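You operate a simulated robot arm through the tools that you are given. There is no shell and no other tool. Be economical: measure what you need, move in short steps, check, and stop when the job is done.

Carry out the task below with a simulated robot arm. There is one attempt and no reset: what you move stays moved.

## Task
Scan both bottles by the scanner, stand them in the green tray and lift it into the small tote.
Fine: the small tote beside the scanner; press DONE last. Set down upright: bottle.
Where things are to end (x, y in the base frame): green tray within 30 mm of [200, 980].

It is judged by the outcome, as a careful person would: the job done as asked, and still so three seconds after it is handed in. It fails if anything else is knocked over, pushed out of place, dropped, spilled or broken.

## Robot
A 6-joint arm with a two-finger gripper, fixed in place. Base frame: the origin is at the foot of the arm, x ahead of it, y to its left, z up; the work surface is at about z = 860. Lengths are in mm, angles in degrees, forces in N, time in s.
It reaches about 1298 mm from its shoulder. Its first joint turns from -149.0 to 149.0 degrees. Payload 1.57 kg.
The TCP is the grasp point between the finger pads, 21 mm short of the fingertips. In the tool frame z runs along the fingers and y along their closing line. Largest opening 70 mm; the body of the gripper starts 50 mm behind the TCP.
Orientation is that of the tool frame in the base frame, as a unit quaternion [w, x, y, z]. With the fingers straight down and closing along the base's y, the tool's x points along the base's -x, its y along +y and its z along -z.

## Interface
- The arm moves only by the tool play_rows. Its argument "moves" is a list of rows, each a list of 3 entries, a list of its own where there are three numbers: the shift along the tool's x, y, z in units of 200 mm (1.0 is 200 mm), then the turn, a rotation vector about the tool's x, y, z in units of 90 degrees (1.0 is 90 degrees), then the gripper command, from -1 (shut) to 1 (fully open), values between in proportion. In form: [[[dx, dy, dz], [wx, wy, wz], claw], ...]. A call has 1 to 10 rows; each row is the pose to reach, as a shift and turn from the pose commanded when the call began, along the tool's axes at that moment. A call with a number of a shift or a turn outside -1 to 1 is refused whole. Each row takes 0.2 s and may step no farther than 50 mm and 8.6 degrees from the row before; otherwise, or with a gripper value out of range, the whole call is refused. A pose out of reach is approached as far as the arm can. The call stops where the force on the tool passes 40 N (or 10 N more than at its start, if that is more) or the arm is blocked; 0.2 s more then pass. The fingers move at their own pace and stop on an object; they squeeze with about 28 N. The grip force told is the motor's: it shows also when the fingers shut on nothing. Time passes only in rows, and 0.2 s behind the last, so rows that repeat a pose let the fingers close. The reply holds the time, the measured pose of the TCP, the force on the tool along the base axes, the opening and the grip force, in the units named above and with some noise, with the torque about the TCP (base axes, N m) and any sound that the robot's microphone picked up.
- Cameras (640 x 400 px; columns grow to the right, rows downward): "scene" is fixed at [404.8, 494.8, 1462.1]; the picture's right is [0.27, -0.96, 0.00], its down [-0.83, -0.24, -0.50] and it looks along [0.48, 0.14, -0.87] (base axes); focal length 214 px, centre (320, 200). "wrist" rides on the gripper at [79, 4, -81] in the tool frame; the picture's right is [-0.05, 1.00, 0.00], its down [-0.67, -0.04, -0.74] and it looks along [-0.74, -0.04, 0.67] (tool axes); focal length 256 px, centre (320, 200). There is no depth. A picture from a camera that has moved, and an enlarged one, comes with that camera's place and axes in the base frame and with its lens. The place of the scene camera against the robot may be out by one fixed shift of up to 18 mm in any direction.
- snapshot(camera): a new picture of that camera. The clock stands still meanwhile.
- raise_lower(by): slides the trunk up (or, below 0, down) by that many mm; the arm rides with it, the base frame stays. It gives what a move gives, with no picture.
- zoom(camera, box): a new picture of the part [left, top, right, bottom] of that camera's present view, enlarged. The clock stands still meanwhile.
- close_job(): hands the job in; it is judged then, once.

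Work in short steps. Places have to be worked out from the pictures, the camera data and where the tool is seen: move nearer, look again, correct. Check each grasp and each placing, and mend what went wrong. You have 120 turns and 76 pictures in all, those below and enlarged ones among them. Open the gripper and draw the arm clear of the work before you hand the job in, unless the task says otherwise; then end with one line.

The tools are called by a JSON object that holds its "op" and its "data". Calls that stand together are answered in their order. play_rows: Moves the arm, as the interface text tells. Its arguments: {"type":"object","properties":{"moves":{"type":"array","items":{"type":"array"}}},"required":["moves"]} The other tools are called the same way: raise_lower (by) slides the trunk up or down; snapshot (camera) takes a picture; zoom (camera, box) takes an enlarged picture of a part of a camera's view; close_job () hands the job in.

At the start:

```text
time: 0.0
tool_pos: [224.3, 667.1, 1164.7]
ee_rot: [-0.001, 0.0, 1.0, 0.0]
contact_force: [-0.5, -0.6, -0.3]
wrist_torque: [0.01, -0.01, 0.02]
finger_gap: 70.1
grip_force: 0.0
trunk travel left (down, up): [-846.0, 124.0]
```

scene: 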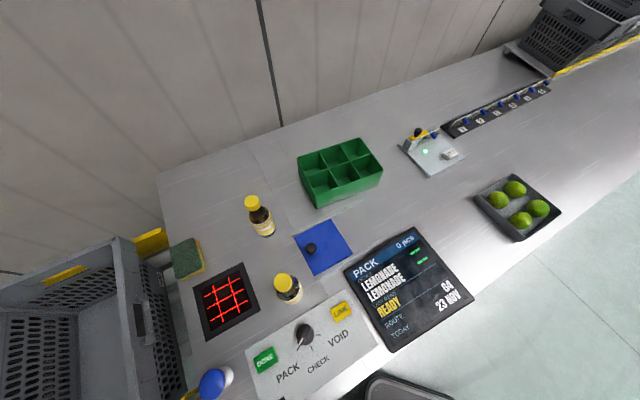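
wrist: 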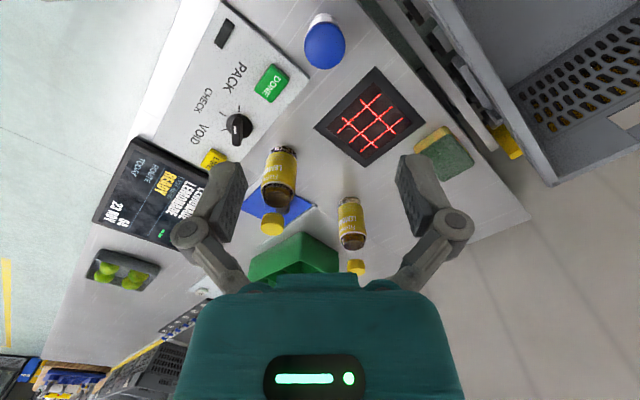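

The opening pictures show two yellow-capped bottles, a green divided tray, a scanner plate with a red grid, a panel and a tote at left. I zoom in for details.

{"op": "zoom", "data": {"camera": "scene", "box": [160, 180, 480, 400]}}

{"op": "zoom", "data": {"camera": "scene", "box": [270, 100, 470, 230]}}

{"op": "zoom", "data": {"camera": "scene", "box": [0, 200, 240, 400]}}

```text
1.82 times, centred on (320, 290) of scene
camera zoom: at [404.8, 494.8, 1462.1], right [0.27, -0.96, 0.0], down [-0.83, -0.24, -0.5], along [0.48, 0.14, -0.87], focal length 390 px, centre (320, 36)
```

zoom: 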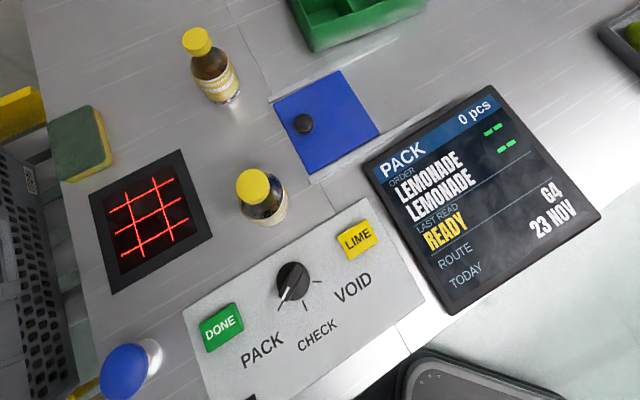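

```text
3.08 times, centred on (370, 165) of scene
camera zoom: at [404.8, 494.8, 1462.1], right [0.27, -0.96, 0.0], down [-0.83, -0.24, -0.5], along [0.48, 0.14, -0.87], focal length 660 px, centre (166, 308)
```

zoom: 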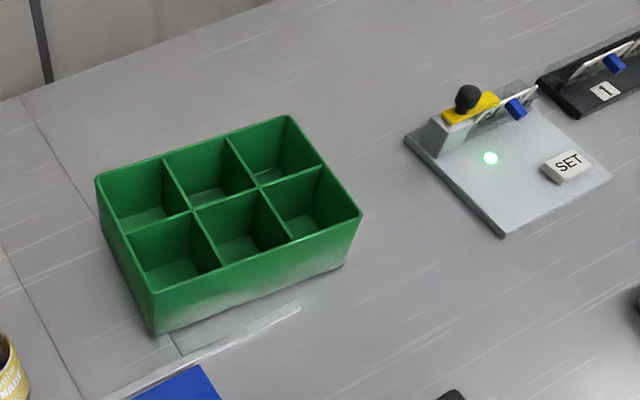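

```text
2.00 times, centred on (120, 300) of scene
camera zoom: at [404.8, 494.8, 1462.1], right [0.27, -0.96, 0.0], down [-0.83, -0.24, -0.5], along [0.48, 0.14, -0.87], focal length 429 px, centre (720, 0)
```

zoom: 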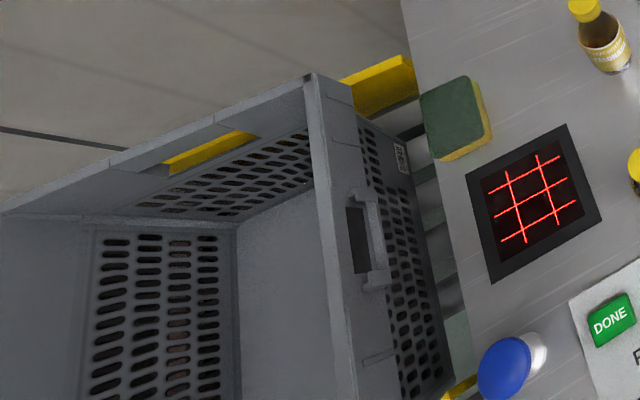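

The tray looks about 225x150x75 mm, centred near (837,557) and turned about -49°. Bottles are near (579,715) and (434,583). I look at the bottles through the wrist camera for barcodes.

{"op": "zoom", "data": {"camera": "wrist", "box": [240, 130, 400, 290]}}

{"op": "zoom", "data": {"camera": "scene", "box": [230, 180, 320, 320]}}

```text
2.50 times, centred on (320, 210) of wrist
camera zoom: at [145.7, 671.1, 1245.3], right [0.05, 1.0, 0.0], down [0.67, -0.04, 0.74], along [0.74, -0.04, -0.67], focal length 640 px, centre (320, 175)
```

zoom: 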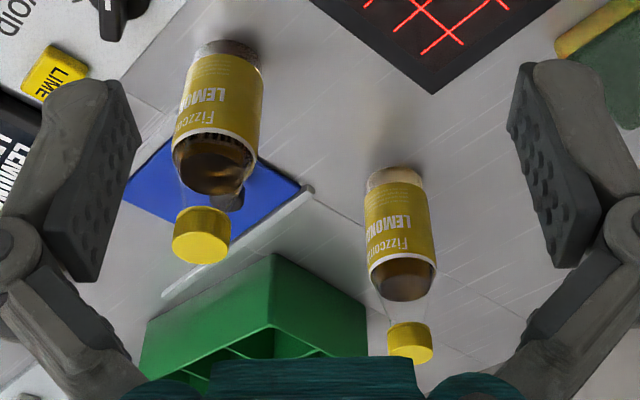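

```text
2.86 times, centred on (275, 250) of scene
camera zoom: at [404.8, 494.8, 1462.1], right [0.27, -0.96, 0.0], down [-0.83, -0.24, -0.5], along [0.48, 0.14, -0.87], focal length 613 px, centre (449, 57)
```

zoom: 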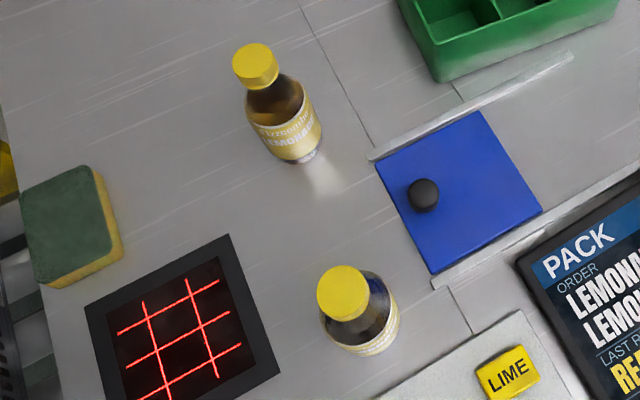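

Triangulating both cameras, bottle 2's cap top is near (454,583,~1013) and bottle 1's near (598,716,~1013). I move over bottle 2.

{"op": "play_rows", "data": {"moves": [[[-0.225, -0.08, 0], [0, 0, 0], 1], [[-0.45, -0.16, 0], [0, 0, 0], 1], [[-0.675, -0.24, 0], [0, 0, 0], 1], [[-0.9, -0.32, 0], [0, 0, 0], 1], [[-1.0, -0.4, 0.05], [0, 0, 0], 1]]}}

{"op": "snapshot", "data": {"camera": "scene"}}

{"op": "snapshot", "data": {"camera": "wrist"}}

```text
time: 1.2
tool_pos: [423.7, 587.4, 1164.6]
ee_rot: [0.001, 0.0, 1.0, 0.0]
contact_force: [-0.6, 0.5, -0.2]
wrist_torque: [-0.02, 0.01, 0.01]
finger_gap: 69.9
grip_force: 0.0
out of reach, approached as far as the arm can: row 5
trunk travel left (down, up): [-846.0, 124.0]
```

```text
68 pictures are left
```

scene: 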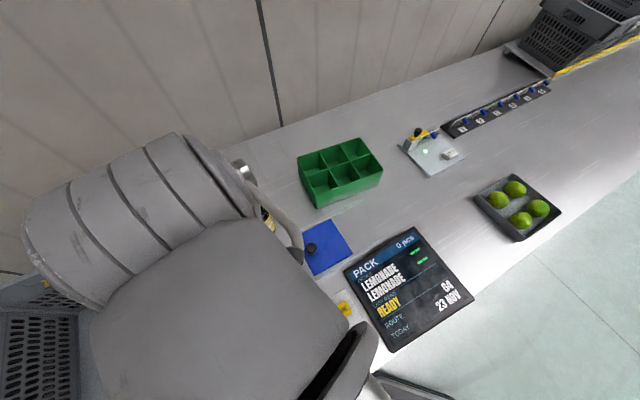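

```text
67 pictures are left
camera wrist: at [345.1, 591.9, 1245.4], right [0.05, 1.0, 0.0], down [0.67, -0.04, 0.74], along [0.74, -0.04, -0.67], focal length 256 px, centre (320, 200)
```

wrist: 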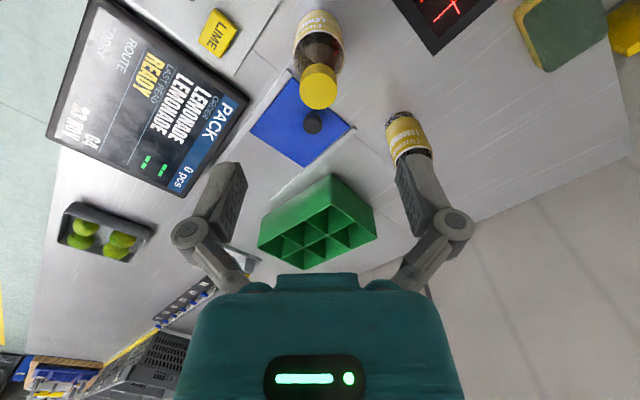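

Row 5 stopped short by about 10 mm in z, so I test what the arm can do: a small shift to (451,587) with a lowering.

{"op": "play_rows", "data": {"moves": [[[-0.13, 0, 0.0], [0, 0, 0], 1], [[-0.13, 0, 0.15], [0, 0, 0], 1]]}}

```text
time: 1.8
tool_pos: [451.6, 589.5, 1163.2]
ee_rot: [0.0, 0.0, 1.0, 0.0]
contact_force: [0.1, 0.4, -0.6]
wrist_torque: [0.0, 0.0, 0.0]
finger_gap: 69.9
grip_force: 0.0
out of reach, approached as far as the arm can: row 2
trunk travel left (down, up): [-846.0, 124.0]
```

The arm can't go lower here with the fingers down, so the trunk must do it. I slide it down 100 mm (fingertips to about 1042, still above the cap).

{"op": "raise_lower", "data": {"by": -100}}

{"op": "snapshot", "data": {"camera": "wrist"}}

{"op": "snapshot", "data": {"camera": "scene"}}

```text
time: 3.1
tool_pos: [449.8, 590.0, 1064.3]
ee_rot: [0.0, -0.001, 1.0, 0.0]
contact_force: [-0.5, 0.3, 0.1]
wrist_torque: [-0.01, -0.02, 0.02]
finger_gap: 70.0
grip_force: 0.0
trunk travel left (down, up): [-746.0, 224.0]
```

```text
66 pictures are left
camera wrist: at [371.2, 593.1, 1145.4], right [0.05, 1.0, 0.0], down [0.67, -0.04, 0.74], along [0.74, -0.04, -0.67], focal length 256 px, centre (320, 200)
```

wrist: 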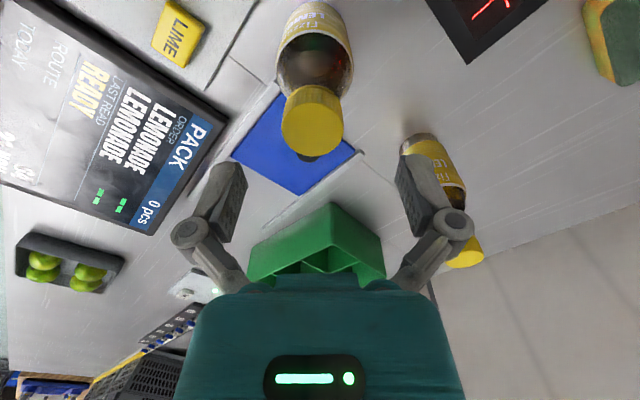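

```text
65 pictures are left
```

scene: 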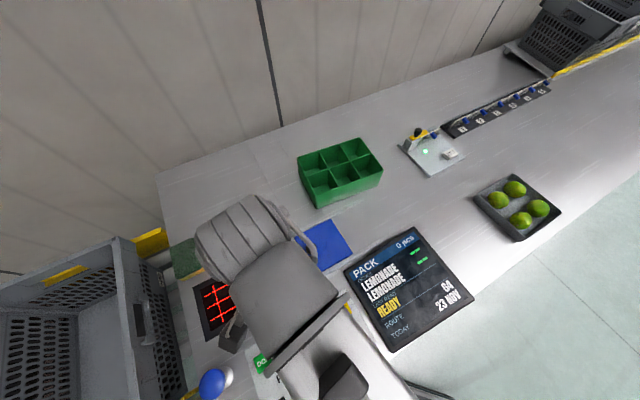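

Cap centre is at about (453,585). I nudge by a few mm and lower 75 mm so the pads straddle the cap.

{"op": "play_rows", "data": {"moves": [[[-0.01, -0.025, 0.0], [0, 0, 0], 1]]}}

{"op": "raise_lower", "data": {"by": -75}}

{"op": "snapshot", "data": {"camera": "wrist"}}

```text
time: 3.5
tool_pos: [453.2, 584.3, 1064.4]
ee_rot: [0.001, 0.0, 1.0, 0.0]
contact_force: [0.3, 0.0, -0.4]
wrist_torque: [-0.03, -0.01, 0.0]
finger_gap: 70.3
grip_force: 0.0
trunk travel left (down, up): [-746.0, 224.0]
```

```text
time: 4.7
tool_pos: [452.4, 585.6, 990.5]
ee_rot: [0.0, 0.001, 1.0, -0.001]
contact_force: [0.2, -0.4, 0.3]
wrist_torque: [-0.01, -0.01, -0.04]
finger_gap: 70.1
grip_force: 0.1
trunk travel left (down, up): [-671.0, 299.0]
```

```text
64 pictures are left
camera wrist: at [373.8, 587.7, 1070.4], right [0.05, 1.0, 0.0], down [0.67, -0.04, 0.74], along [0.74, -0.04, -0.67], focal length 256 px, centre (320, 200)
```

wrist: 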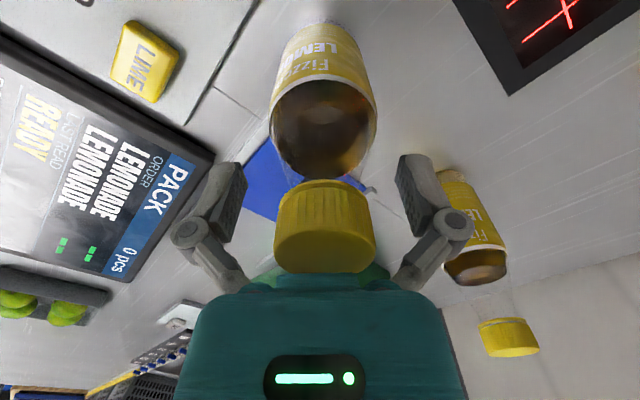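

The cap appears to span about z 1009–1027, a little above the pads. I raise 24 mm and close on it.

{"op": "raise_lower", "data": {"by": 24}}

{"op": "play_rows", "data": {"moves": [[[0, 0, 0], [0, 0, 0], 0], [[0, 0, 0], [0, 0, 0], -1], [[0, 0, 0], [0, 0, 0], -1], [[0, 0, 0], [0, 0, 0], -1]]}}

{"op": "snapshot", "data": {"camera": "wrist"}}

```text
time: 5.3
tool_pos: [453.1, 584.1, 1012.6]
ee_rot: [0.0, 0.0, 1.0, 0.0]
contact_force: [0.3, -0.1, -0.2]
wrist_torque: [0.0, 0.03, 0.01]
finger_gap: 70.1
grip_force: 0.0
trunk travel left (down, up): [-695.0, 275.0]
```

```text
time: 6.3
tool_pos: [452.7, 584.5, 1013.7]
ee_rot: [0.0, 0.0, 1.0, 0.0]
contact_force: [1.0, 1.0, 3.6]
wrist_torque: [-0.01, 0.02, 0.0]
finger_gap: 30.8
grip_force: 28.0
trunk travel left (down, up): [-695.0, 275.0]
```

```text
63 pictures are left
camera wrist: at [373.7, 587.7, 1094.5], right [0.05, 1.0, 0.0], down [0.67, -0.04, 0.75], along [0.74, -0.04, -0.67], focal length 256 px, centre (320, 200)
```

wrist: 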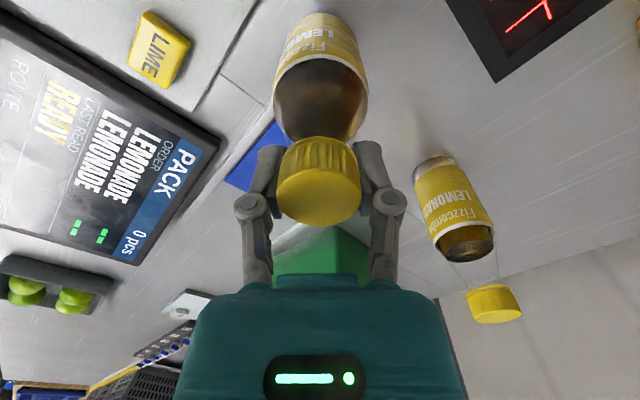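

Cap held (30.8 mm, 28 N). I lift 100 mm and look.

{"op": "raise_lower", "data": {"by": 100}}

{"op": "snapshot", "data": {"camera": "scene"}}

```text
time: 7.7
tool_pos: [453.6, 584.3, 1112.8]
ee_rot: [-0.001, 0.0, 1.0, 0.0]
contact_force: [0.7, -0.1, -3.7]
wrist_torque: [-0.03, -0.02, 0.0]
finger_gap: 30.7
grip_force: 28.0
trunk travel left (down, up): [-795.0, 175.0]
```

```text
62 pictures are left
```

scene: 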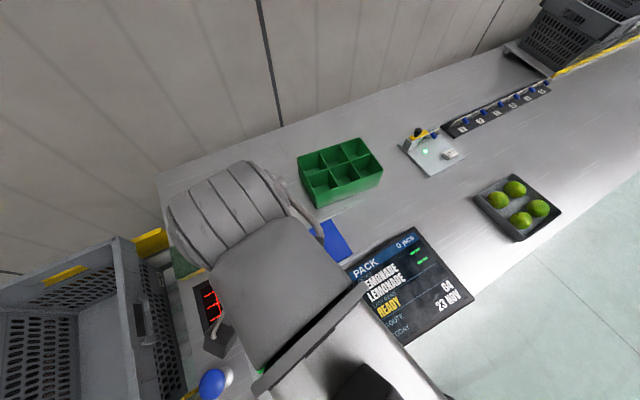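

Bottle (about 0.37 kg) is up. I carry it over the scanner at about (397,738).

{"op": "play_rows", "data": {"moves": [[[0.07, 0.19, 0], [0, 0, 0], -1], [[0.14, 0.38, 0], [0, 0, 0], -1], [[0.21, 0.57, 0], [0, 0, 0], -1], [[0.285, 0.765, 0], [0, 0, 0], -1]]}}

{"op": "raise_lower", "data": {"by": -60}}

{"op": "snapshot", "data": {"camera": "scene"}}

{"op": "snapshot", "data": {"camera": "wrist"}}

```text
time: 8.7
tool_pos: [396.0, 739.4, 1112.4]
ee_rot: [0.0, 0.0, 1.0, 0.001]
contact_force: [0.5, -0.3, -4.0]
wrist_torque: [-0.02, -0.03, 0.01]
finger_gap: 30.7
grip_force: 27.7
out of reach, approached as far as the arm can: row 4
trunk travel left (down, up): [-795.0, 175.0]
```

```text
time: 9.7
tool_pos: [396.1, 739.1, 1052.5]
ee_rot: [-0.001, 0.001, 1.0, 0.0]
contact_force: [0.3, -0.3, -4.3]
wrist_torque: [0.01, -0.02, -0.02]
finger_gap: 30.7
grip_force: 28.5
trunk travel left (down, up): [-735.0, 235.0]
```

```text
61 pictures are left
```

scene: 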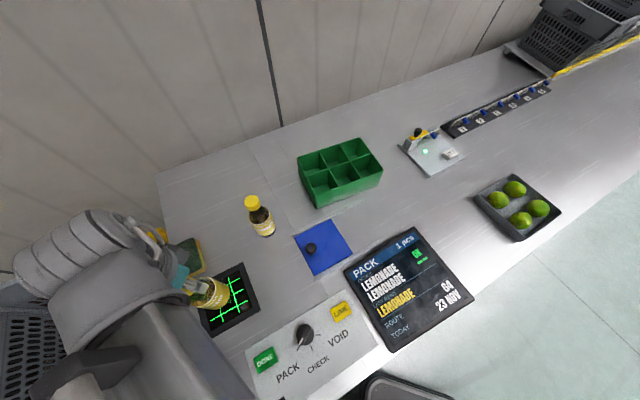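

```text
60 pictures are left
camera wrist: at [317.3, 741.6, 1134.1], right [0.05, 1.0, 0.0], down [0.67, -0.04, 0.74], along [0.74, -0.04, -0.67], focal length 256 px, centre (320, 200)
```

wrist: 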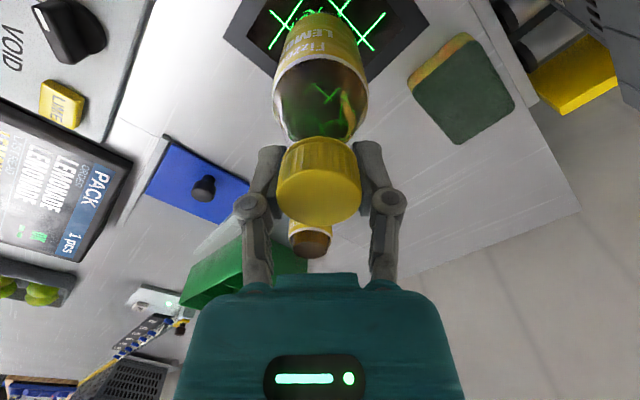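

It scanned upright: the display reads "1 pcs / LEMONADE" and the grid went green. I raise straight up so as not to rescan, then head toward the tray.

{"op": "raise_lower", "data": {"by": 145}}

{"op": "play_rows", "data": {"moves": [[[-0.15, -0.1, 0], [0, 0, 0], -1], [[-0.35, -0.2, 0], [0, 0, 0], -1], [[-0.55, -0.3, 0], [0, 0, 0], -1], [[-0.75, -0.4, 0], [0, 0, 0], -1], [[-0.9, -0.5, 0], [0, 0, 0], -1]]}}

{"op": "snapshot", "data": {"camera": "wrist"}}

```text
time: 11.4
tool_pos: [396.7, 737.4, 1199.0]
ee_rot: [0.001, 0.0, 1.0, 0.0]
contact_force: [-0.3, 0.8, -4.4]
wrist_torque: [0.03, 0.0, -0.01]
finger_gap: 30.9
grip_force: 28.7
trunk travel left (down, up): [-880.0, 90.0]
```

```text
time: 12.6
tool_pos: [575.4, 640.1, 1198.2]
ee_rot: [0.0, 0.0, 1.0, 0.0]
contact_force: [-0.1, 0.5, -3.5]
wrist_torque: [0.03, -0.02, -0.02]
finger_gap: 30.9
grip_force: 28.3
trunk travel left (down, up): [-880.0, 90.0]
```

```text
59 pictures are left
camera wrist: at [497.0, 643.4, 1279.0], right [0.05, 1.0, 0.0], down [0.67, -0.04, 0.74], along [0.74, -0.04, -0.67], focal length 256 px, centre (320, 200)
```

wrist: 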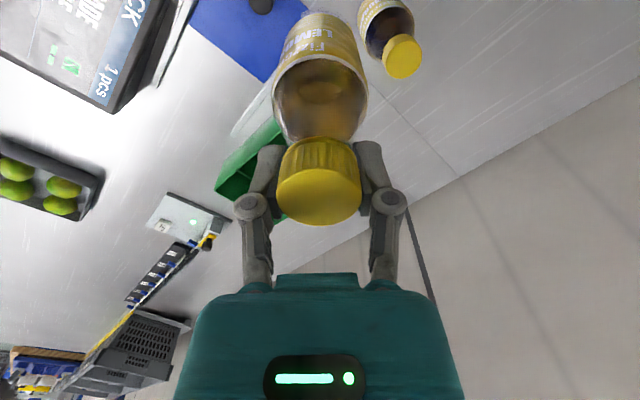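

Clear so far. I go on to about (740,600) and check both cameras.

{"op": "play_rows", "data": {"moves": [[[-0.2, -0.05, 0], [0, 0, 0], -1], [[-0.4, -0.1, 0], [0, 0, 0], -1], [[-0.6, -0.15, 0], [0, 0, 0], -1], [[-0.82, -0.2, 0], [0, 0, 0], -1]]}}

{"op": "snapshot", "data": {"camera": "wrist"}}

{"op": "snapshot", "data": {"camera": "scene"}}

```text
time: 13.6
tool_pos: [740.6, 597.9, 1197.6]
ee_rot: [-0.001, 0.0, 1.0, 0.001]
contact_force: [0.3, 0.0, -3.1]
wrist_torque: [-0.01, -0.02, -0.01]
finger_gap: 30.7
grip_force: 27.6
trunk travel left (down, up): [-880.0, 90.0]
```

```text
58 pictures are left
camera wrist: at [661.3, 601.3, 1278.5], right [0.05, 1.0, 0.0], down [0.67, -0.04, 0.74], along [0.74, -0.04, -0.67], focal length 256 px, centre (320, 200)
```

wrist: 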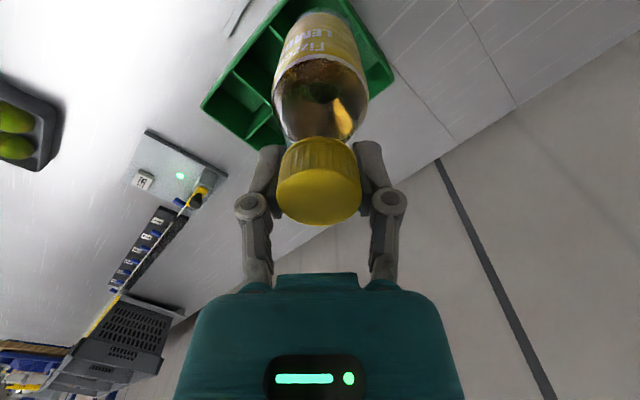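

```text
57 pictures are left
```

scene: 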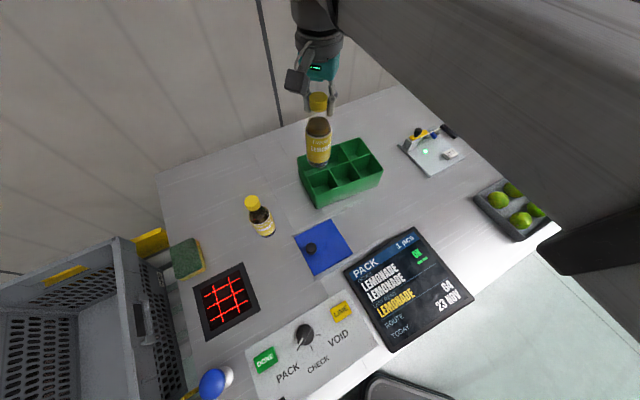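

The bottle's position in the scene view agrees with the tool pose to within ~5 mm. I zoom both views to fix the tray corners.

{"op": "zoom", "data": {"camera": "wrist", "box": [180, 0, 420, 160]}}

{"op": "zoom", "data": {"camera": "scene", "box": [280, 70, 400, 220]}}

```text
2.50 times, centred on (300, 80) of wrist
camera zoom: at [661.3, 601.3, 1278.5], right [0.05, 1.0, 0.0], down [0.67, -0.04, 0.74], along [0.74, -0.04, -0.67], focal length 640 px, centre (370, 500)
```

zoom: 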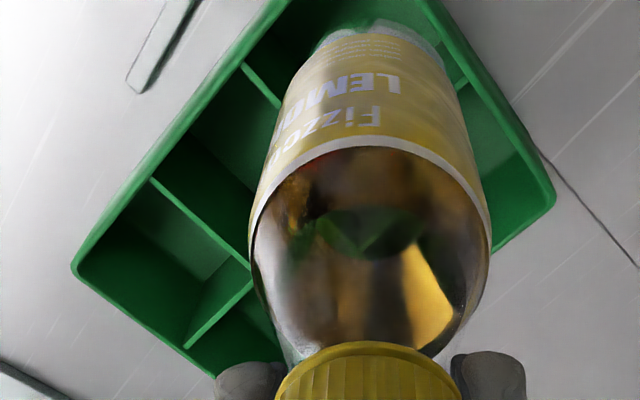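

```text
2.67 times, centred on (340, 145) of scene
camera zoom: at [404.8, 494.8, 1462.1], right [0.27, -0.96, 0.0], down [-0.83, -0.24, -0.5], along [0.48, 0.14, -0.87], focal length 572 px, centre (267, 347)
```

zoom: 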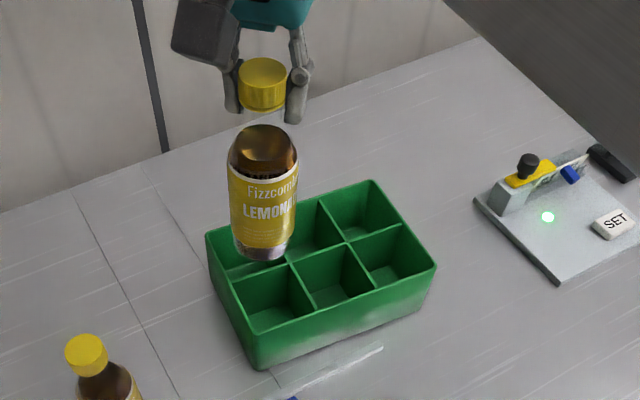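

Combining views, the near-left compartment's centre is about (755,590). I shift there and lower until the base is ~25 mm above the rim, then check.

{"op": "play_rows", "data": {"moves": [[[-0.075, -0.04, 0], [0, 0, 0], -1], [[-0.075, -0.04, 0.0], [0, 0, 0], -1]]}}

{"op": "raise_lower", "data": {"by": -85}}

{"op": "zoom", "data": {"camera": "scene", "box": [270, 90, 400, 220]}}

{"op": "zoom", "data": {"camera": "wrist", "box": [200, 0, 440, 160]}}

```text
time: 14.2
tool_pos: [752.4, 589.2, 1198.0]
ee_rot: [0.0, -0.001, 1.0, 0.0]
contact_force: [-1.2, -0.4, -4.1]
wrist_torque: [-0.02, 0.0, 0.0]
finger_gap: 31.0
grip_force: 28.1
trunk travel left (down, up): [-880.0, 90.0]
```

```text
time: 15.4
tool_pos: [754.3, 588.7, 1113.4]
ee_rot: [0.0, 0.0, 1.0, 0.0]
contact_force: [-0.1, 0.2, -3.8]
wrist_torque: [-0.01, -0.01, -0.02]
finger_gap: 30.8
grip_force: 27.7
trunk travel left (down, up): [-795.0, 175.0]
```

```text
3.08 times, centred on (335, 155) of scene
camera zoom: at [404.8, 494.8, 1462.1], right [0.27, -0.96, 0.0], down [-0.83, -0.24, -0.5], along [0.48, 0.14, -0.87], focal length 660 px, centre (274, 338)
```

zoom: 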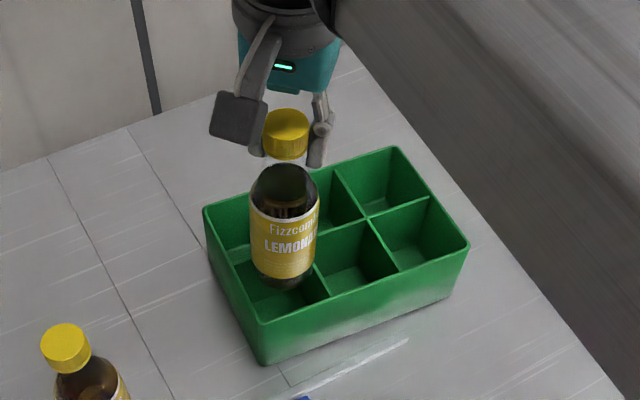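

```text
2.50 times, centred on (320, 80) of wrist
camera zoom: at [674.5, 593.4, 1194.1], right [0.05, 1.0, 0.0], down [0.67, -0.04, 0.74], along [0.74, -0.04, -0.67], focal length 640 px, centre (320, 500)
```

zoom: 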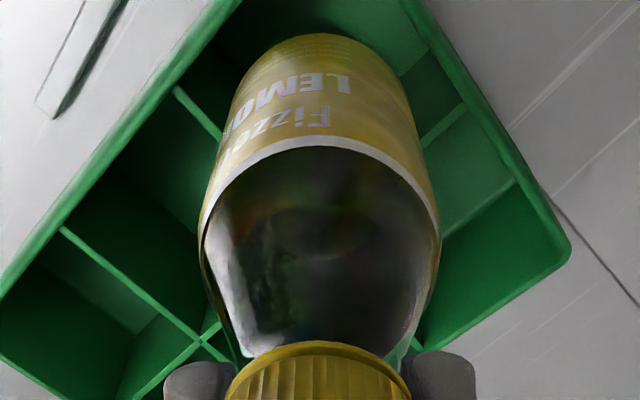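

Bottle base lines up with the compartment in both views (about 2–3 mm to the right). I shift +2 mm in y and lower 50 mm into it, checking forces.

{"op": "play_rows", "data": {"moves": [[[-0.005, 0.01, 0], [0, 0, 0], -1]]}}

{"op": "raise_lower", "data": {"by": -50}}

{"op": "zoom", "data": {"camera": "scene", "box": [270, 90, 400, 220]}}

```text
time: 15.8
tool_pos: [753.8, 590.2, 1112.9]
ee_rot: [-0.001, -0.001, 1.0, 0.0]
contact_force: [0.1, -0.4, -2.7]
wrist_torque: [0.01, -0.03, 0.01]
finger_gap: 30.7
grip_force: 28.3
trunk travel left (down, up): [-795.0, 175.0]
```

```text
time: 16.7
tool_pos: [753.4, 590.7, 1064.0]
ee_rot: [-0.001, 0.0, 1.0, -0.001]
contact_force: [-1.1, -0.2, -4.1]
wrist_torque: [0.01, -0.04, 0.0]
finger_gap: 30.8
grip_force: 28.2
trunk travel left (down, up): [-745.0, 225.0]
```

```text
3.08 times, centred on (335, 155) of scene
camera zoom: at [404.8, 494.8, 1462.1], right [0.27, -0.96, 0.0], down [-0.83, -0.24, -0.5], along [0.48, 0.14, -0.87], focal length 660 px, centre (274, 338)
```

zoom: 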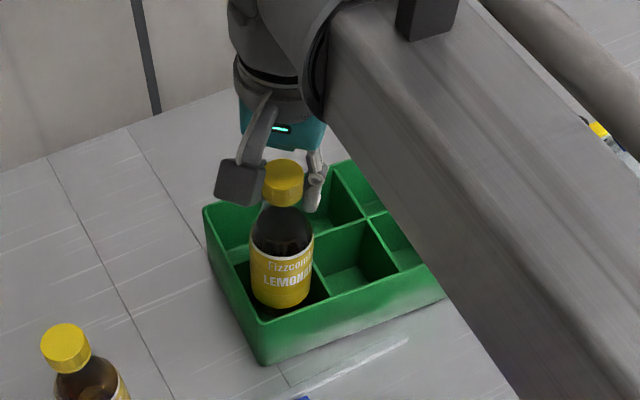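

The bottle is inside the compartment without contact. I continue down 38 mm and then feel for the floor.

{"op": "raise_lower", "data": {"by": -38}}

{"op": "raise_lower", "data": {"by": -5}}

```text
time: 17.5
tool_pos: [754.7, 592.4, 1024.2]
ee_rot: [0.0, 0.0, 1.0, 0.001]
contact_force: [-0.8, 0.5, -3.1]
wrist_torque: [-0.02, -0.03, -0.02]
finger_gap: 30.8
grip_force: 27.6
trunk travel left (down, up): [-707.0, 263.0]
```

```text
time: 18.1
tool_pos: [754.3, 592.5, 1019.1]
ee_rot: [-0.001, 0.0, 1.0, 0.0]
contact_force: [0.2, 0.4, -2.3]
wrist_torque: [0.01, -0.04, 0.01]
finger_gap: 31.0
grip_force: 27.8
trunk travel left (down, up): [-702.0, 268.0]
```

Still hanging (a slight lightening). I feel further down in 2 mm steps.

{"op": "raise_lower", "data": {"by": -2}}

{"op": "raise_lower", "data": {"by": -2}}

```text
time: 18.6
tool_pos: [754.6, 592.4, 1018.2]
ee_rot: [0.0, 0.0, 1.0, 0.0]
contact_force: [0.5, 1.6, 2.8]
wrist_torque: [0.05, -0.2, -0.03]
finger_gap: 31.0
grip_force: 27.7
trunk travel left (down, up): [-700.0, 270.0]
```

```text
time: 19.1
tool_pos: [752.9, 590.8, 1018.3]
ee_rot: [0.001, 0.001, 1.0, 0.001]
contact_force: [3.2, 3.8, 19.2]
wrist_torque: [0.07, -0.01, -0.05]
finger_gap: 31.1
grip_force: 27.9
trunk travel left (down, up): [-698.0, 272.0]
```

Contact: the bottle stands on the tray floor. I ease up 2 mm, open, and rise.

{"op": "raise_lower", "data": {"by": 2}}

{"op": "play_rows", "data": {"moves": [[[0, 0, 0], [0, 0, 0], 0], [[0, 0, 0], [0, 0, 0], 1], [[0, 0, 0], [0, 0, 0], 1], [[0, 0, 0], [0, 0, 0], 1]]}}

{"op": "raise_lower", "data": {"by": 150}}

{"op": "snapshot", "data": {"camera": "wrist"}}

{"op": "zoom", "data": {"camera": "scene", "box": [270, 90, 400, 220]}}

```text
time: 19.6
tool_pos: [754.3, 591.4, 1017.0]
ee_rot: [-0.001, 0.0, 1.0, 0.001]
contact_force: [-1.2, -0.1, -1.7]
wrist_torque: [-0.1, 0.15, 0.0]
finger_gap: 30.9
grip_force: 27.9
trunk travel left (down, up): [-700.0, 270.0]
```

```text
time: 20.6
tool_pos: [753.5, 591.7, 1018.5]
ee_rot: [0.0, 0.0, 1.0, 0.0]
contact_force: [-0.8, -0.3, 0.1]
wrist_torque: [0.01, 0.04, 0.02]
finger_gap: 70.0
grip_force: 0.0
trunk travel left (down, up): [-700.0, 270.0]
```

```text
time: 22.4
tool_pos: [753.2, 590.4, 1168.9]
ee_rot: [0.0, 0.0, 1.0, 0.0]
contact_force: [0.3, 0.0, -0.5]
wrist_torque: [0.0, -0.02, -0.03]
finger_gap: 69.9
grip_force: 0.0
trunk travel left (down, up): [-850.0, 120.0]
```

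```text
51 pictures are left
camera wrist: at [675.4, 595.3, 1249.1], right [0.05, 1.0, 0.0], down [0.67, -0.04, 0.74], along [0.74, -0.04, -0.67], focal length 256 px, centre (320, 200)
```

wrist: 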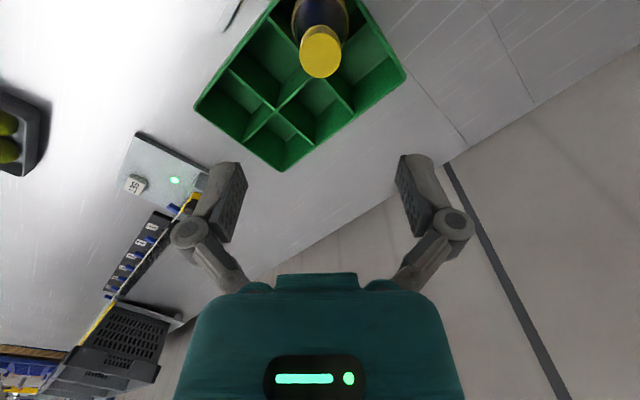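

```text
3.08 times, centred on (335, 155) of scene
camera zoom: at [404.8, 494.8, 1462.1], right [0.27, -0.96, 0.0], down [-0.83, -0.24, -0.5], along [0.48, 0.14, -0.87], focal length 660 px, centre (274, 338)
```

zoom: 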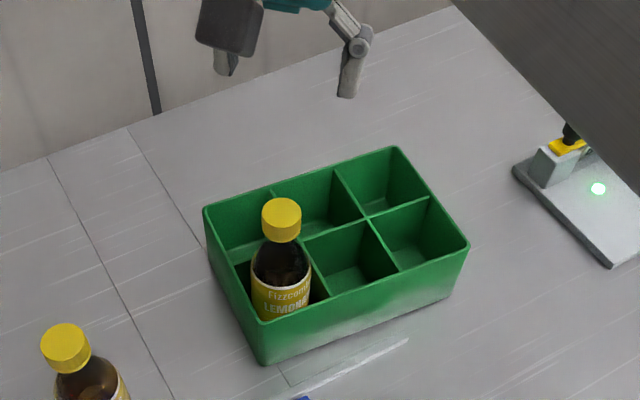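

Bottle 2 stands in its compartment. Next, bottle 1 at about (598,716).

{"op": "play_rows", "data": {"moves": [[[0.155, 0.126, 0], [0, 0, 0], 1], [[0.31, 0.252, 0], [0, 0, 0], 1], [[0.465, 0.378, 0], [0, 0, 0], 1], [[0.62, 0.504, 0], [0, 0, 0], 1], [[0.775, 0.63, 0], [0, 0, 0], 1]]}}

{"op": "raise_lower", "data": {"by": -90}}

{"op": "snapshot", "data": {"camera": "wrist"}}

```text
time: 23.6
tool_pos: [599.6, 719.3, 1168.2]
ee_rot: [0.0, 0.0, 1.0, 0.0]
contact_force: [0.3, 0.0, -1.0]
wrist_torque: [-0.02, -0.01, 0.03]
finger_gap: 70.1
grip_force: 0.1
trunk travel left (down, up): [-850.0, 120.0]
```

```text
time: 24.8
tool_pos: [600.3, 717.9, 1078.1]
ee_rot: [0.0, 0.0, 1.0, -0.001]
contact_force: [0.3, 0.0, -0.3]
wrist_torque: [-0.01, -0.01, -0.01]
finger_gap: 69.8
grip_force: 0.0
trunk travel left (down, up): [-760.0, 210.0]
```

```text
49 pictures are left
camera wrist: at [520.7, 721.8, 1159.4], right [0.05, 1.0, 0.0], down [0.67, -0.04, 0.74], along [0.74, -0.04, -0.67], focal length 256 px, centre (320, 200)
```

wrist: 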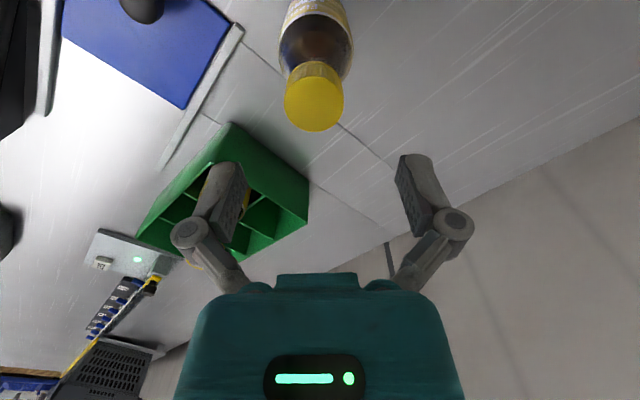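

Cap at about (592,714). I correct, lower to grasp height and check.

{"op": "play_rows", "data": {"moves": [[[0.03, -0.015, 0], [0, 0, 0], 1]]}}

{"op": "raise_lower", "data": {"by": -65}}

{"op": "snapshot", "data": {"camera": "wrist"}}

```text
time: 25.2
tool_pos: [593.0, 714.5, 1078.0]
ee_rot: [0.0, 0.0, 1.0, 0.0]
contact_force: [-0.6, -0.4, -0.6]
wrist_torque: [0.0, -0.03, 0.01]
finger_gap: 70.2
grip_force: 0.0
trunk travel left (down, up): [-760.0, 210.0]
```

```text
time: 26.3
tool_pos: [593.5, 714.9, 1012.6]
ee_rot: [0.0, -0.001, 1.0, 0.0]
contact_force: [0.0, 0.0, 1.0]
wrist_torque: [0.0, 0.0, 0.01]
finger_gap: 70.0
grip_force: 0.1
trunk travel left (down, up): [-695.0, 275.0]
```

```text
48 pictures are left
camera wrist: at [514.5, 718.5, 1094.4], right [0.05, 1.0, 0.0], down [0.67, -0.04, 0.74], along [0.74, -0.04, -0.67], focal length 256 px, centre (320, 200)
```

wrist: 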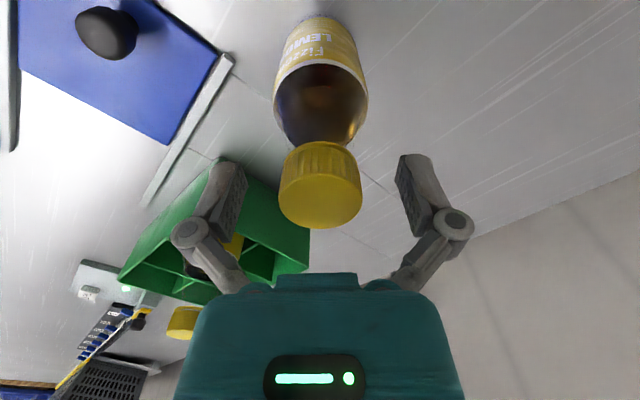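

Framing nearly matches the first held bottle. I close and lift.

{"op": "play_rows", "data": {"moves": [[[-0.012, 0, 0], [0, 0, 0], 0], [[-0.012, 0, 0], [0, 0, 0], -1], [[-0.012, 0, 0], [0, 0, 0], -1], [[-0.012, 0, 0], [0, 0, 0], -1]]}}

{"op": "raise_lower", "data": {"by": 100}}

```text
time: 27.3
tool_pos: [595.9, 715.3, 1013.1]
ee_rot: [0.0, 0.001, 1.0, 0.0]
contact_force: [0.4, 0.2, 3.6]
wrist_torque: [0.01, -0.03, -0.02]
finger_gap: 30.6
grip_force: 27.7
trunk travel left (down, up): [-695.0, 275.0]
```

```text
time: 28.6
tool_pos: [596.2, 715.1, 1112.7]
ee_rot: [0.0, 0.0, 1.0, 0.0]
contact_force: [-0.5, 0.0, -3.6]
wrist_torque: [0.01, -0.03, 0.0]
finger_gap: 30.8
grip_force: 28.1
trunk travel left (down, up): [-795.0, 175.0]
```

Held and lifted. Now to the scanner and down 60 mm as before.

{"op": "play_rows", "data": {"moves": [[[0.2, 0.02, 0], [0, 0, 0], -1], [[0.4, 0.05, 0], [0, 0, 0], -1], [[0.6, 0.07, 0], [0, 0, 0], -1], [[0.8, 0.09, 0], [0, 0, 0], -1], [[0.99, 0.11, 0], [0, 0, 0], -1]]}}

{"op": "raise_lower", "data": {"by": -60}}

{"op": "snapshot", "data": {"camera": "scene"}}

```text
time: 29.8
tool_pos: [398.8, 735.7, 1112.4]
ee_rot: [0.0, 0.0, 1.0, 0.0]
contact_force: [-0.6, -0.1, -4.0]
wrist_torque: [-0.01, 0.01, -0.01]
finger_gap: 31.0
grip_force: 27.7
trunk travel left (down, up): [-795.0, 175.0]
```

```text
time: 30.8
tool_pos: [399.0, 734.9, 1053.2]
ee_rot: [0.0, 0.001, 1.0, 0.0]
contact_force: [-0.2, 0.0, -3.6]
wrist_torque: [0.01, -0.04, 0.03]
finger_gap: 30.9
grip_force: 27.9
trunk travel left (down, up): [-735.0, 235.0]
```

```text
47 pictures are left
```

scene: 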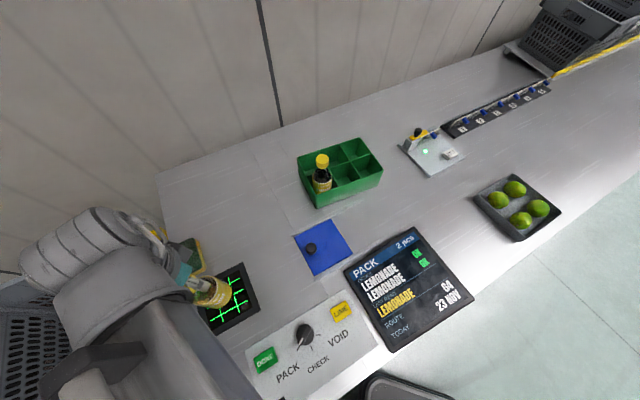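

"2 pcs", both OK. I raise high to clear bottle 2 and carry this one toward the opposite (far-right) compartment at about (904,524).

{"op": "raise_lower", "data": {"by": 190}}

{"op": "play_rows", "data": {"moves": [[[-0.2, -0.08, 0], [0, 0, 0], -1], [[-0.4, -0.16, 0], [0, 0, 0], -1], [[-0.6, -0.24, 0], [0, 0, 0], -1], [[-0.8, -0.32, 0], [0, 0, 0], -1], [[-1.0, -0.4, 0], [0, 0, 0], -1]]}}

{"op": "play_rows", "data": {"moves": [[[-0.2, -0.1, 0], [0, 0, 0], -1], [[-0.4, -0.2, 0], [0, 0, 0], -1], [[-0.6, -0.3, 0], [0, 0, 0], -1], [[-0.8, -0.4, 0], [0, 0, 0], -1], [[-1.0, -0.5, 0], [0, 0, 0], -1]]}}

```text
time: 32.9
tool_pos: [399.4, 735.8, 1242.9]
ee_rot: [0.001, 0.0, 1.0, 0.001]
contact_force: [-0.5, 0.7, -4.0]
wrist_torque: [0.05, 0.0, -0.03]
finger_gap: 30.8
grip_force: 28.4
trunk travel left (down, up): [-925.0, 45.0]
```

```text
time: 34.1
tool_pos: [602.3, 655.2, 1243.2]
ee_rot: [0.001, 0.0, 1.0, 0.0]
contact_force: [0.8, 0.0, -2.6]
wrist_torque: [0.01, 0.01, 0.01]
finger_gap: 30.7
grip_force: 28.2
trunk travel left (down, up): [-925.0, 45.0]
```

```text
time: 35.3
tool_pos: [803.3, 556.5, 1242.4]
ee_rot: [-0.001, 0.0, 1.0, 0.0]
contact_force: [1.2, 0.5, -3.2]
wrist_torque: [0.01, -0.03, 0.0]
finger_gap: 30.6
grip_force: 27.5
trunk travel left (down, up): [-925.0, 45.0]
```

Now over to (904,524) and down to just above the rim.

{"op": "play_rows", "data": {"moves": [[[-0.17, -0.05, 0], [0, 0, 0], -1], [[-0.34, -0.11, 0], [0, 0, 0], -1], [[-0.505, -0.1625, 0], [0, 0, 0], -1], [[-0.505, -0.1625, 0], [0, 0, 0], -1]]}}

{"op": "raise_lower", "data": {"by": -125}}

{"op": "zoom", "data": {"camera": "scene", "box": [270, 90, 400, 220]}}

{"op": "snapshot", "data": {"camera": "wrist"}}

```text
time: 36.3
tool_pos: [901.0, 524.5, 1242.3]
ee_rot: [0.0, 0.0, 1.0, 0.0]
contact_force: [-0.6, 0.3, -3.4]
wrist_torque: [0.01, 0.0, 0.0]
finger_gap: 30.6
grip_force: 28.4
trunk travel left (down, up): [-925.0, 45.0]
```

```text
time: 37.8
tool_pos: [901.6, 524.8, 1118.5]
ee_rot: [0.001, 0.0, 1.0, 0.001]
contact_force: [-0.8, 0.2, -3.3]
wrist_torque: [0.04, -0.03, -0.01]
finger_gap: 30.8
grip_force: 28.3
trunk travel left (down, up): [-800.0, 170.0]
```

```text
3.08 times, centred on (335, 155) of scene
camera zoom: at [404.8, 494.8, 1462.1], right [0.27, -0.96, 0.0], down [-0.83, -0.24, -0.5], along [0.48, 0.14, -0.87], focal length 660 px, centre (274, 338)
```

zoom: 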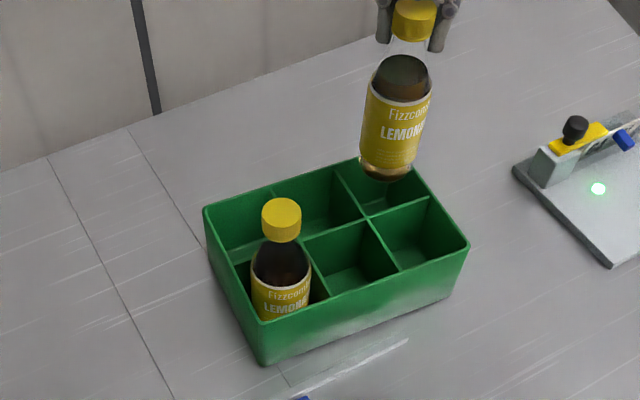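

```text
45 pictures are left
camera wrist: at [822.3, 528.3, 1199.0], right [0.05, 1.0, 0.0], down [0.67, -0.04, 0.74], along [0.74, -0.04, -0.67], focal length 256 px, centre (320, 200)
```

wrist: 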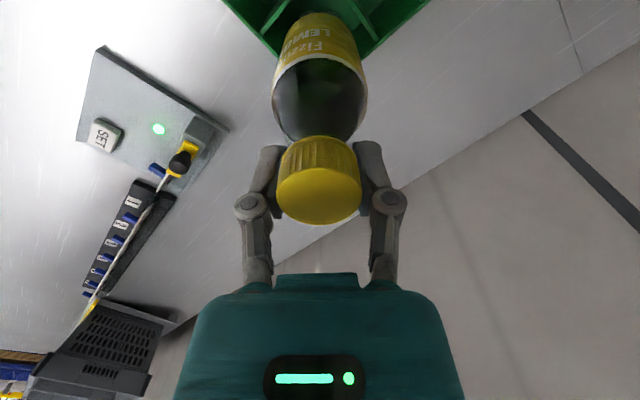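

The projected base falls right at the compartment centre. I lower stepwise into it.

{"op": "raise_lower", "data": {"by": -50}}

{"op": "zoom", "data": {"camera": "scene", "box": [270, 90, 400, 220]}}

```text
time: 38.8
tool_pos: [900.0, 525.1, 1068.1]
ee_rot: [0.0, 0.0, 1.0, 0.001]
contact_force: [0.2, -0.8, -3.7]
wrist_torque: [0.01, -0.04, -0.01]
finger_gap: 30.9
grip_force: 28.0
trunk travel left (down, up): [-750.0, 220.0]
```

```text
3.08 times, centred on (335, 155) of scene
camera zoom: at [404.8, 494.8, 1462.1], right [0.27, -0.96, 0.0], down [-0.83, -0.24, -0.5], along [0.48, 0.14, -0.87], focal length 660 px, centre (274, 338)
```

zoom: 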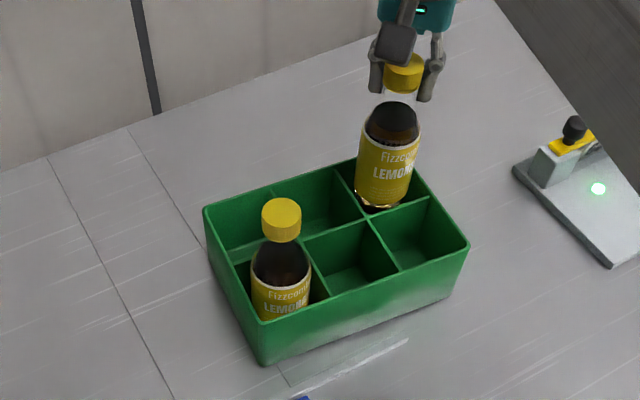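

Inside by ~20 mm with no contact; it looks a touch far from the long divider, so I shift 3 mm toward it and lower more.

{"op": "play_rows", "data": {"moves": [[[0.008, -0.01, 0], [0, 0, 0], -1]]}}

{"op": "raise_lower", "data": {"by": -43}}

{"op": "raise_lower", "data": {"by": -5}}

```text
time: 39.1
tool_pos: [899.0, 523.1, 1068.4]
ee_rot: [0.0, 0.0, 1.0, 0.0]
contact_force: [-1.1, 0.0, -3.5]
wrist_torque: [0.01, -0.01, -0.02]
finger_gap: 30.8
grip_force: 28.0
trunk travel left (down, up): [-750.0, 220.0]
```

```text
time: 40.0
tool_pos: [898.7, 521.9, 1025.4]
ee_rot: [0.001, 0.0, 1.0, 0.0]
contact_force: [-0.7, -0.3, -3.4]
wrist_torque: [-0.02, -0.02, -0.01]
finger_gap: 30.8
grip_force: 28.6
trunk travel left (down, up): [-707.0, 263.0]
```

```text
time: 40.5
tool_pos: [899.7, 522.5, 1020.3]
ee_rot: [0.0, 0.0, 1.0, 0.001]
contact_force: [-0.1, -0.5, -3.5]
wrist_torque: [-0.03, -0.03, -0.01]
finger_gap: 30.8
grip_force: 27.9
trunk travel left (down, up): [-702.0, 268.0]
```

Just above the floor; two 1.5 mm steps to touch.

{"op": "raise_lower", "data": {"by": -2}}

{"op": "raise_lower", "data": {"by": -1}}

```text
time: 41.1
tool_pos: [899.3, 522.7, 1018.3]
ee_rot: [0.0, 0.0, 1.0, 0.0]
contact_force: [1.5, 2.0, 4.5]
wrist_torque: [0.05, -0.18, 0.01]
finger_gap: 30.7
grip_force: 27.8
trunk travel left (down, up): [-700.0, 270.0]
```

```text
time: 41.6
tool_pos: [897.5, 521.2, 1018.0]
ee_rot: [0.002, 0.0, 1.0, 0.0]
contact_force: [5.2, 2.0, 14.7]
wrist_torque: [0.07, -0.37, 0.0]
finger_gap: 30.9
grip_force: 27.7
trunk travel left (down, up): [-699.0, 271.0]
```

Standing on the floor. I ease up 1 mm, open and rise.

{"op": "raise_lower", "data": {"by": 1}}

{"op": "play_rows", "data": {"moves": [[[0, 0, 0], [0, 0, 0], 0], [[0, 0, 0], [0, 0, 0], 1], [[0, 0, 0], [0, 0, 0], 1], [[0, 0, 0], [0, 0, 0], 1]]}}

{"op": "raise_lower", "data": {"by": 150}}

{"op": "zoom", "data": {"camera": "scene", "box": [270, 90, 400, 220]}}

```text
time: 42.1
tool_pos: [898.8, 522.2, 1017.9]
ee_rot: [-0.001, 0.0, 1.0, -0.001]
contact_force: [2.3, 0.8, 6.6]
wrist_torque: [-0.05, -0.28, 0.0]
finger_gap: 30.8
grip_force: 28.0
trunk travel left (down, up): [-700.0, 270.0]
```

```text
time: 43.1
tool_pos: [898.2, 521.6, 1019.3]
ee_rot: [0.0, 0.0, 1.0, 0.0]
contact_force: [0.5, 0.8, 0.2]
wrist_torque: [0.01, 0.0, 0.02]
finger_gap: 69.8
grip_force: 0.1
trunk travel left (down, up): [-700.0, 270.0]
```

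```text
time: 44.8
tool_pos: [899.3, 521.6, 1168.1]
ee_rot: [0.0, 0.0, 1.0, 0.0]
contact_force: [0.4, -0.1, -0.4]
wrist_torque: [-0.04, 0.01, -0.01]
finger_gap: 69.8
grip_force: 0.0
trunk travel left (down, up): [-850.0, 120.0]
```

```text
3.08 times, centred on (335, 155) of scene
camera zoom: at [404.8, 494.8, 1462.1], right [0.27, -0.96, 0.0], down [-0.83, -0.24, -0.5], along [0.48, 0.14, -0.87], focal length 660 px, centre (274, 338)
```

zoom: 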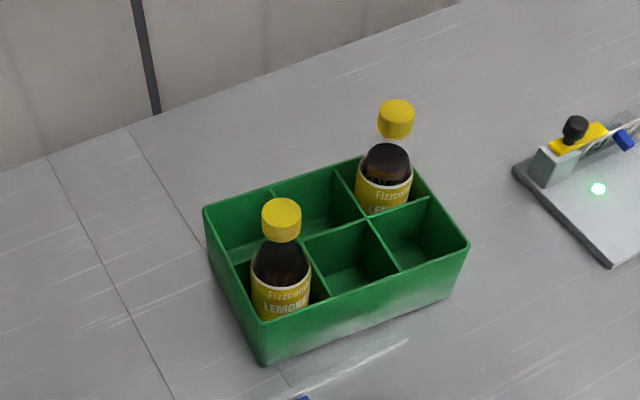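

Both bottles stand in opposite corners of the tray. Tray centre is about (828,556) with its short axis at ~39°. I go over the centre and turn so the fingers close across the central divider.

{"op": "play_rows", "data": {"moves": [[[0.06, 0.03, 0], [0, 0, 0.094], 1], [[0.12, 0.06, 0], [0, 0, 0.188], 1], [[0.18, 0.09, 0], [0, 0, 0.282], 1], [[0.24, 0.12, 0], [0, 0, 0.376], 1], [[0.3, 0.15, 0], [0, 0, 0.47], 1], [[0.355, 0.172, 0], [0, 0, 0.563], 1], [[0.355, 0.172, 0], [0, 0, 0.563], 1]]}}

{"op": "snapshot", "data": {"camera": "wrist"}}

{"op": "snapshot", "data": {"camera": "scene"}}

```text
time: 46.4
tool_pos: [829.5, 558.2, 1168.0]
ee_rot: [0.0, 0.429, 0.903, 0.0]
contact_force: [0.3, 0.8, 0.1]
wrist_torque: [0.01, 0.02, 0.01]
finger_gap: 70.0
grip_force: 0.0
trunk travel left (down, up): [-850.0, 120.0]
```

```text
42 pictures are left
camera wrist: at [782.6, 621.4, 1249.2], right [0.81, 0.59, 0.0], down [0.39, -0.54, 0.74], along [0.44, -0.6, -0.67], focal length 256 px, centre (320, 200)
```

wrist: 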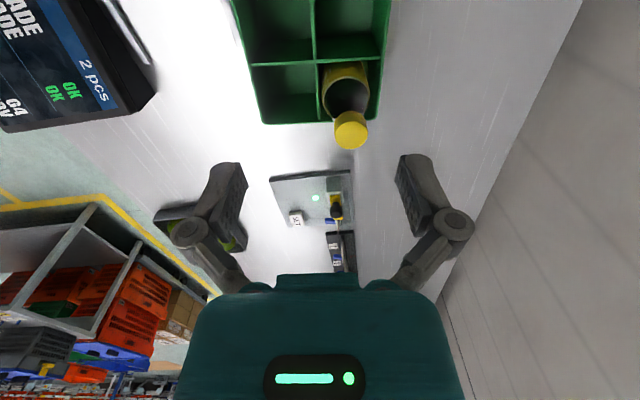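

```text
41 pictures are left
```

scene: 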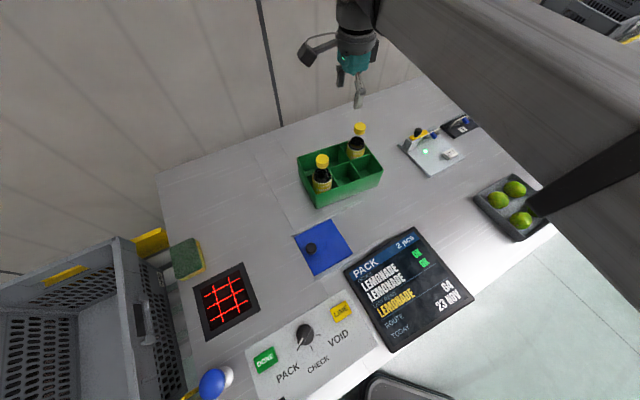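

The divider is ~5 mm to the -y tool side and aligned in angle. I correct and lower to 1050 for another look.

{"op": "play_rows", "data": {"moves": [[[0, -0.025, 0], [0, 0, 0], 1], [[0, -0.025, 0], [0, 0, 0], 1]]}}

{"op": "raise_lower", "data": {"by": -118}}

{"op": "snapshot", "data": {"camera": "wrist"}}

{"op": "zoom", "data": {"camera": "scene", "box": [270, 90, 400, 220]}}

```text
time: 47.0
tool_pos: [824.6, 554.5, 1167.9]
ee_rot: [-0.001, 0.427, 0.904, 0.0]
contact_force: [0.2, -0.1, -0.3]
wrist_torque: [-0.05, -0.01, 0.01]
finger_gap: 69.8
grip_force: 0.0
trunk travel left (down, up): [-850.0, 120.0]
```

```text
time: 48.5
tool_pos: [824.9, 553.9, 1051.0]
ee_rot: [0.0, 0.427, 0.904, 0.0]
contact_force: [-0.1, -0.3, 0.0]
wrist_torque: [0.0, 0.04, 0.0]
finger_gap: 70.0
grip_force: 0.1
trunk travel left (down, up): [-732.0, 238.0]
```

```text
40 pictures are left
camera wrist: at [778.0, 617.5, 1131.3], right [0.81, 0.59, 0.0], down [0.39, -0.54, 0.74], along [0.44, -0.6, -0.67], focal length 256 px, centre (320, 200)
```

wrist: 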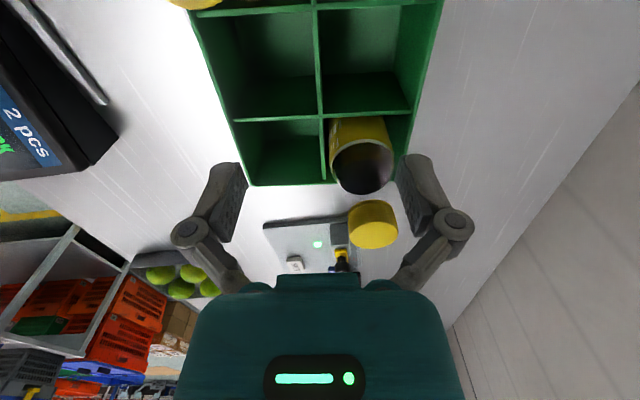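

```text
3.08 times, centred on (335, 155) of scene
camera zoom: at [404.8, 494.8, 1462.1], right [0.27, -0.96, 0.0], down [-0.83, -0.24, -0.5], along [0.48, 0.14, -0.87], focal length 660 px, centre (274, 338)
```

zoom: 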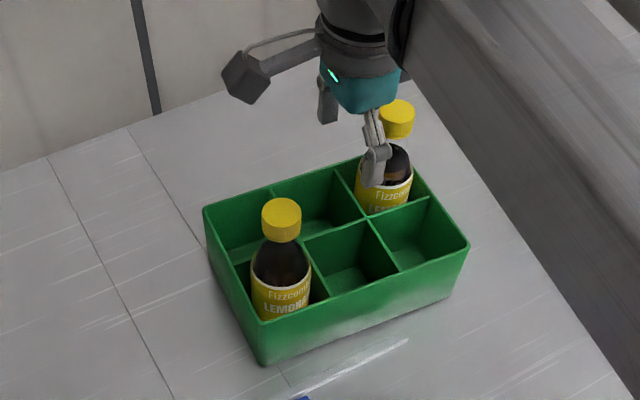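

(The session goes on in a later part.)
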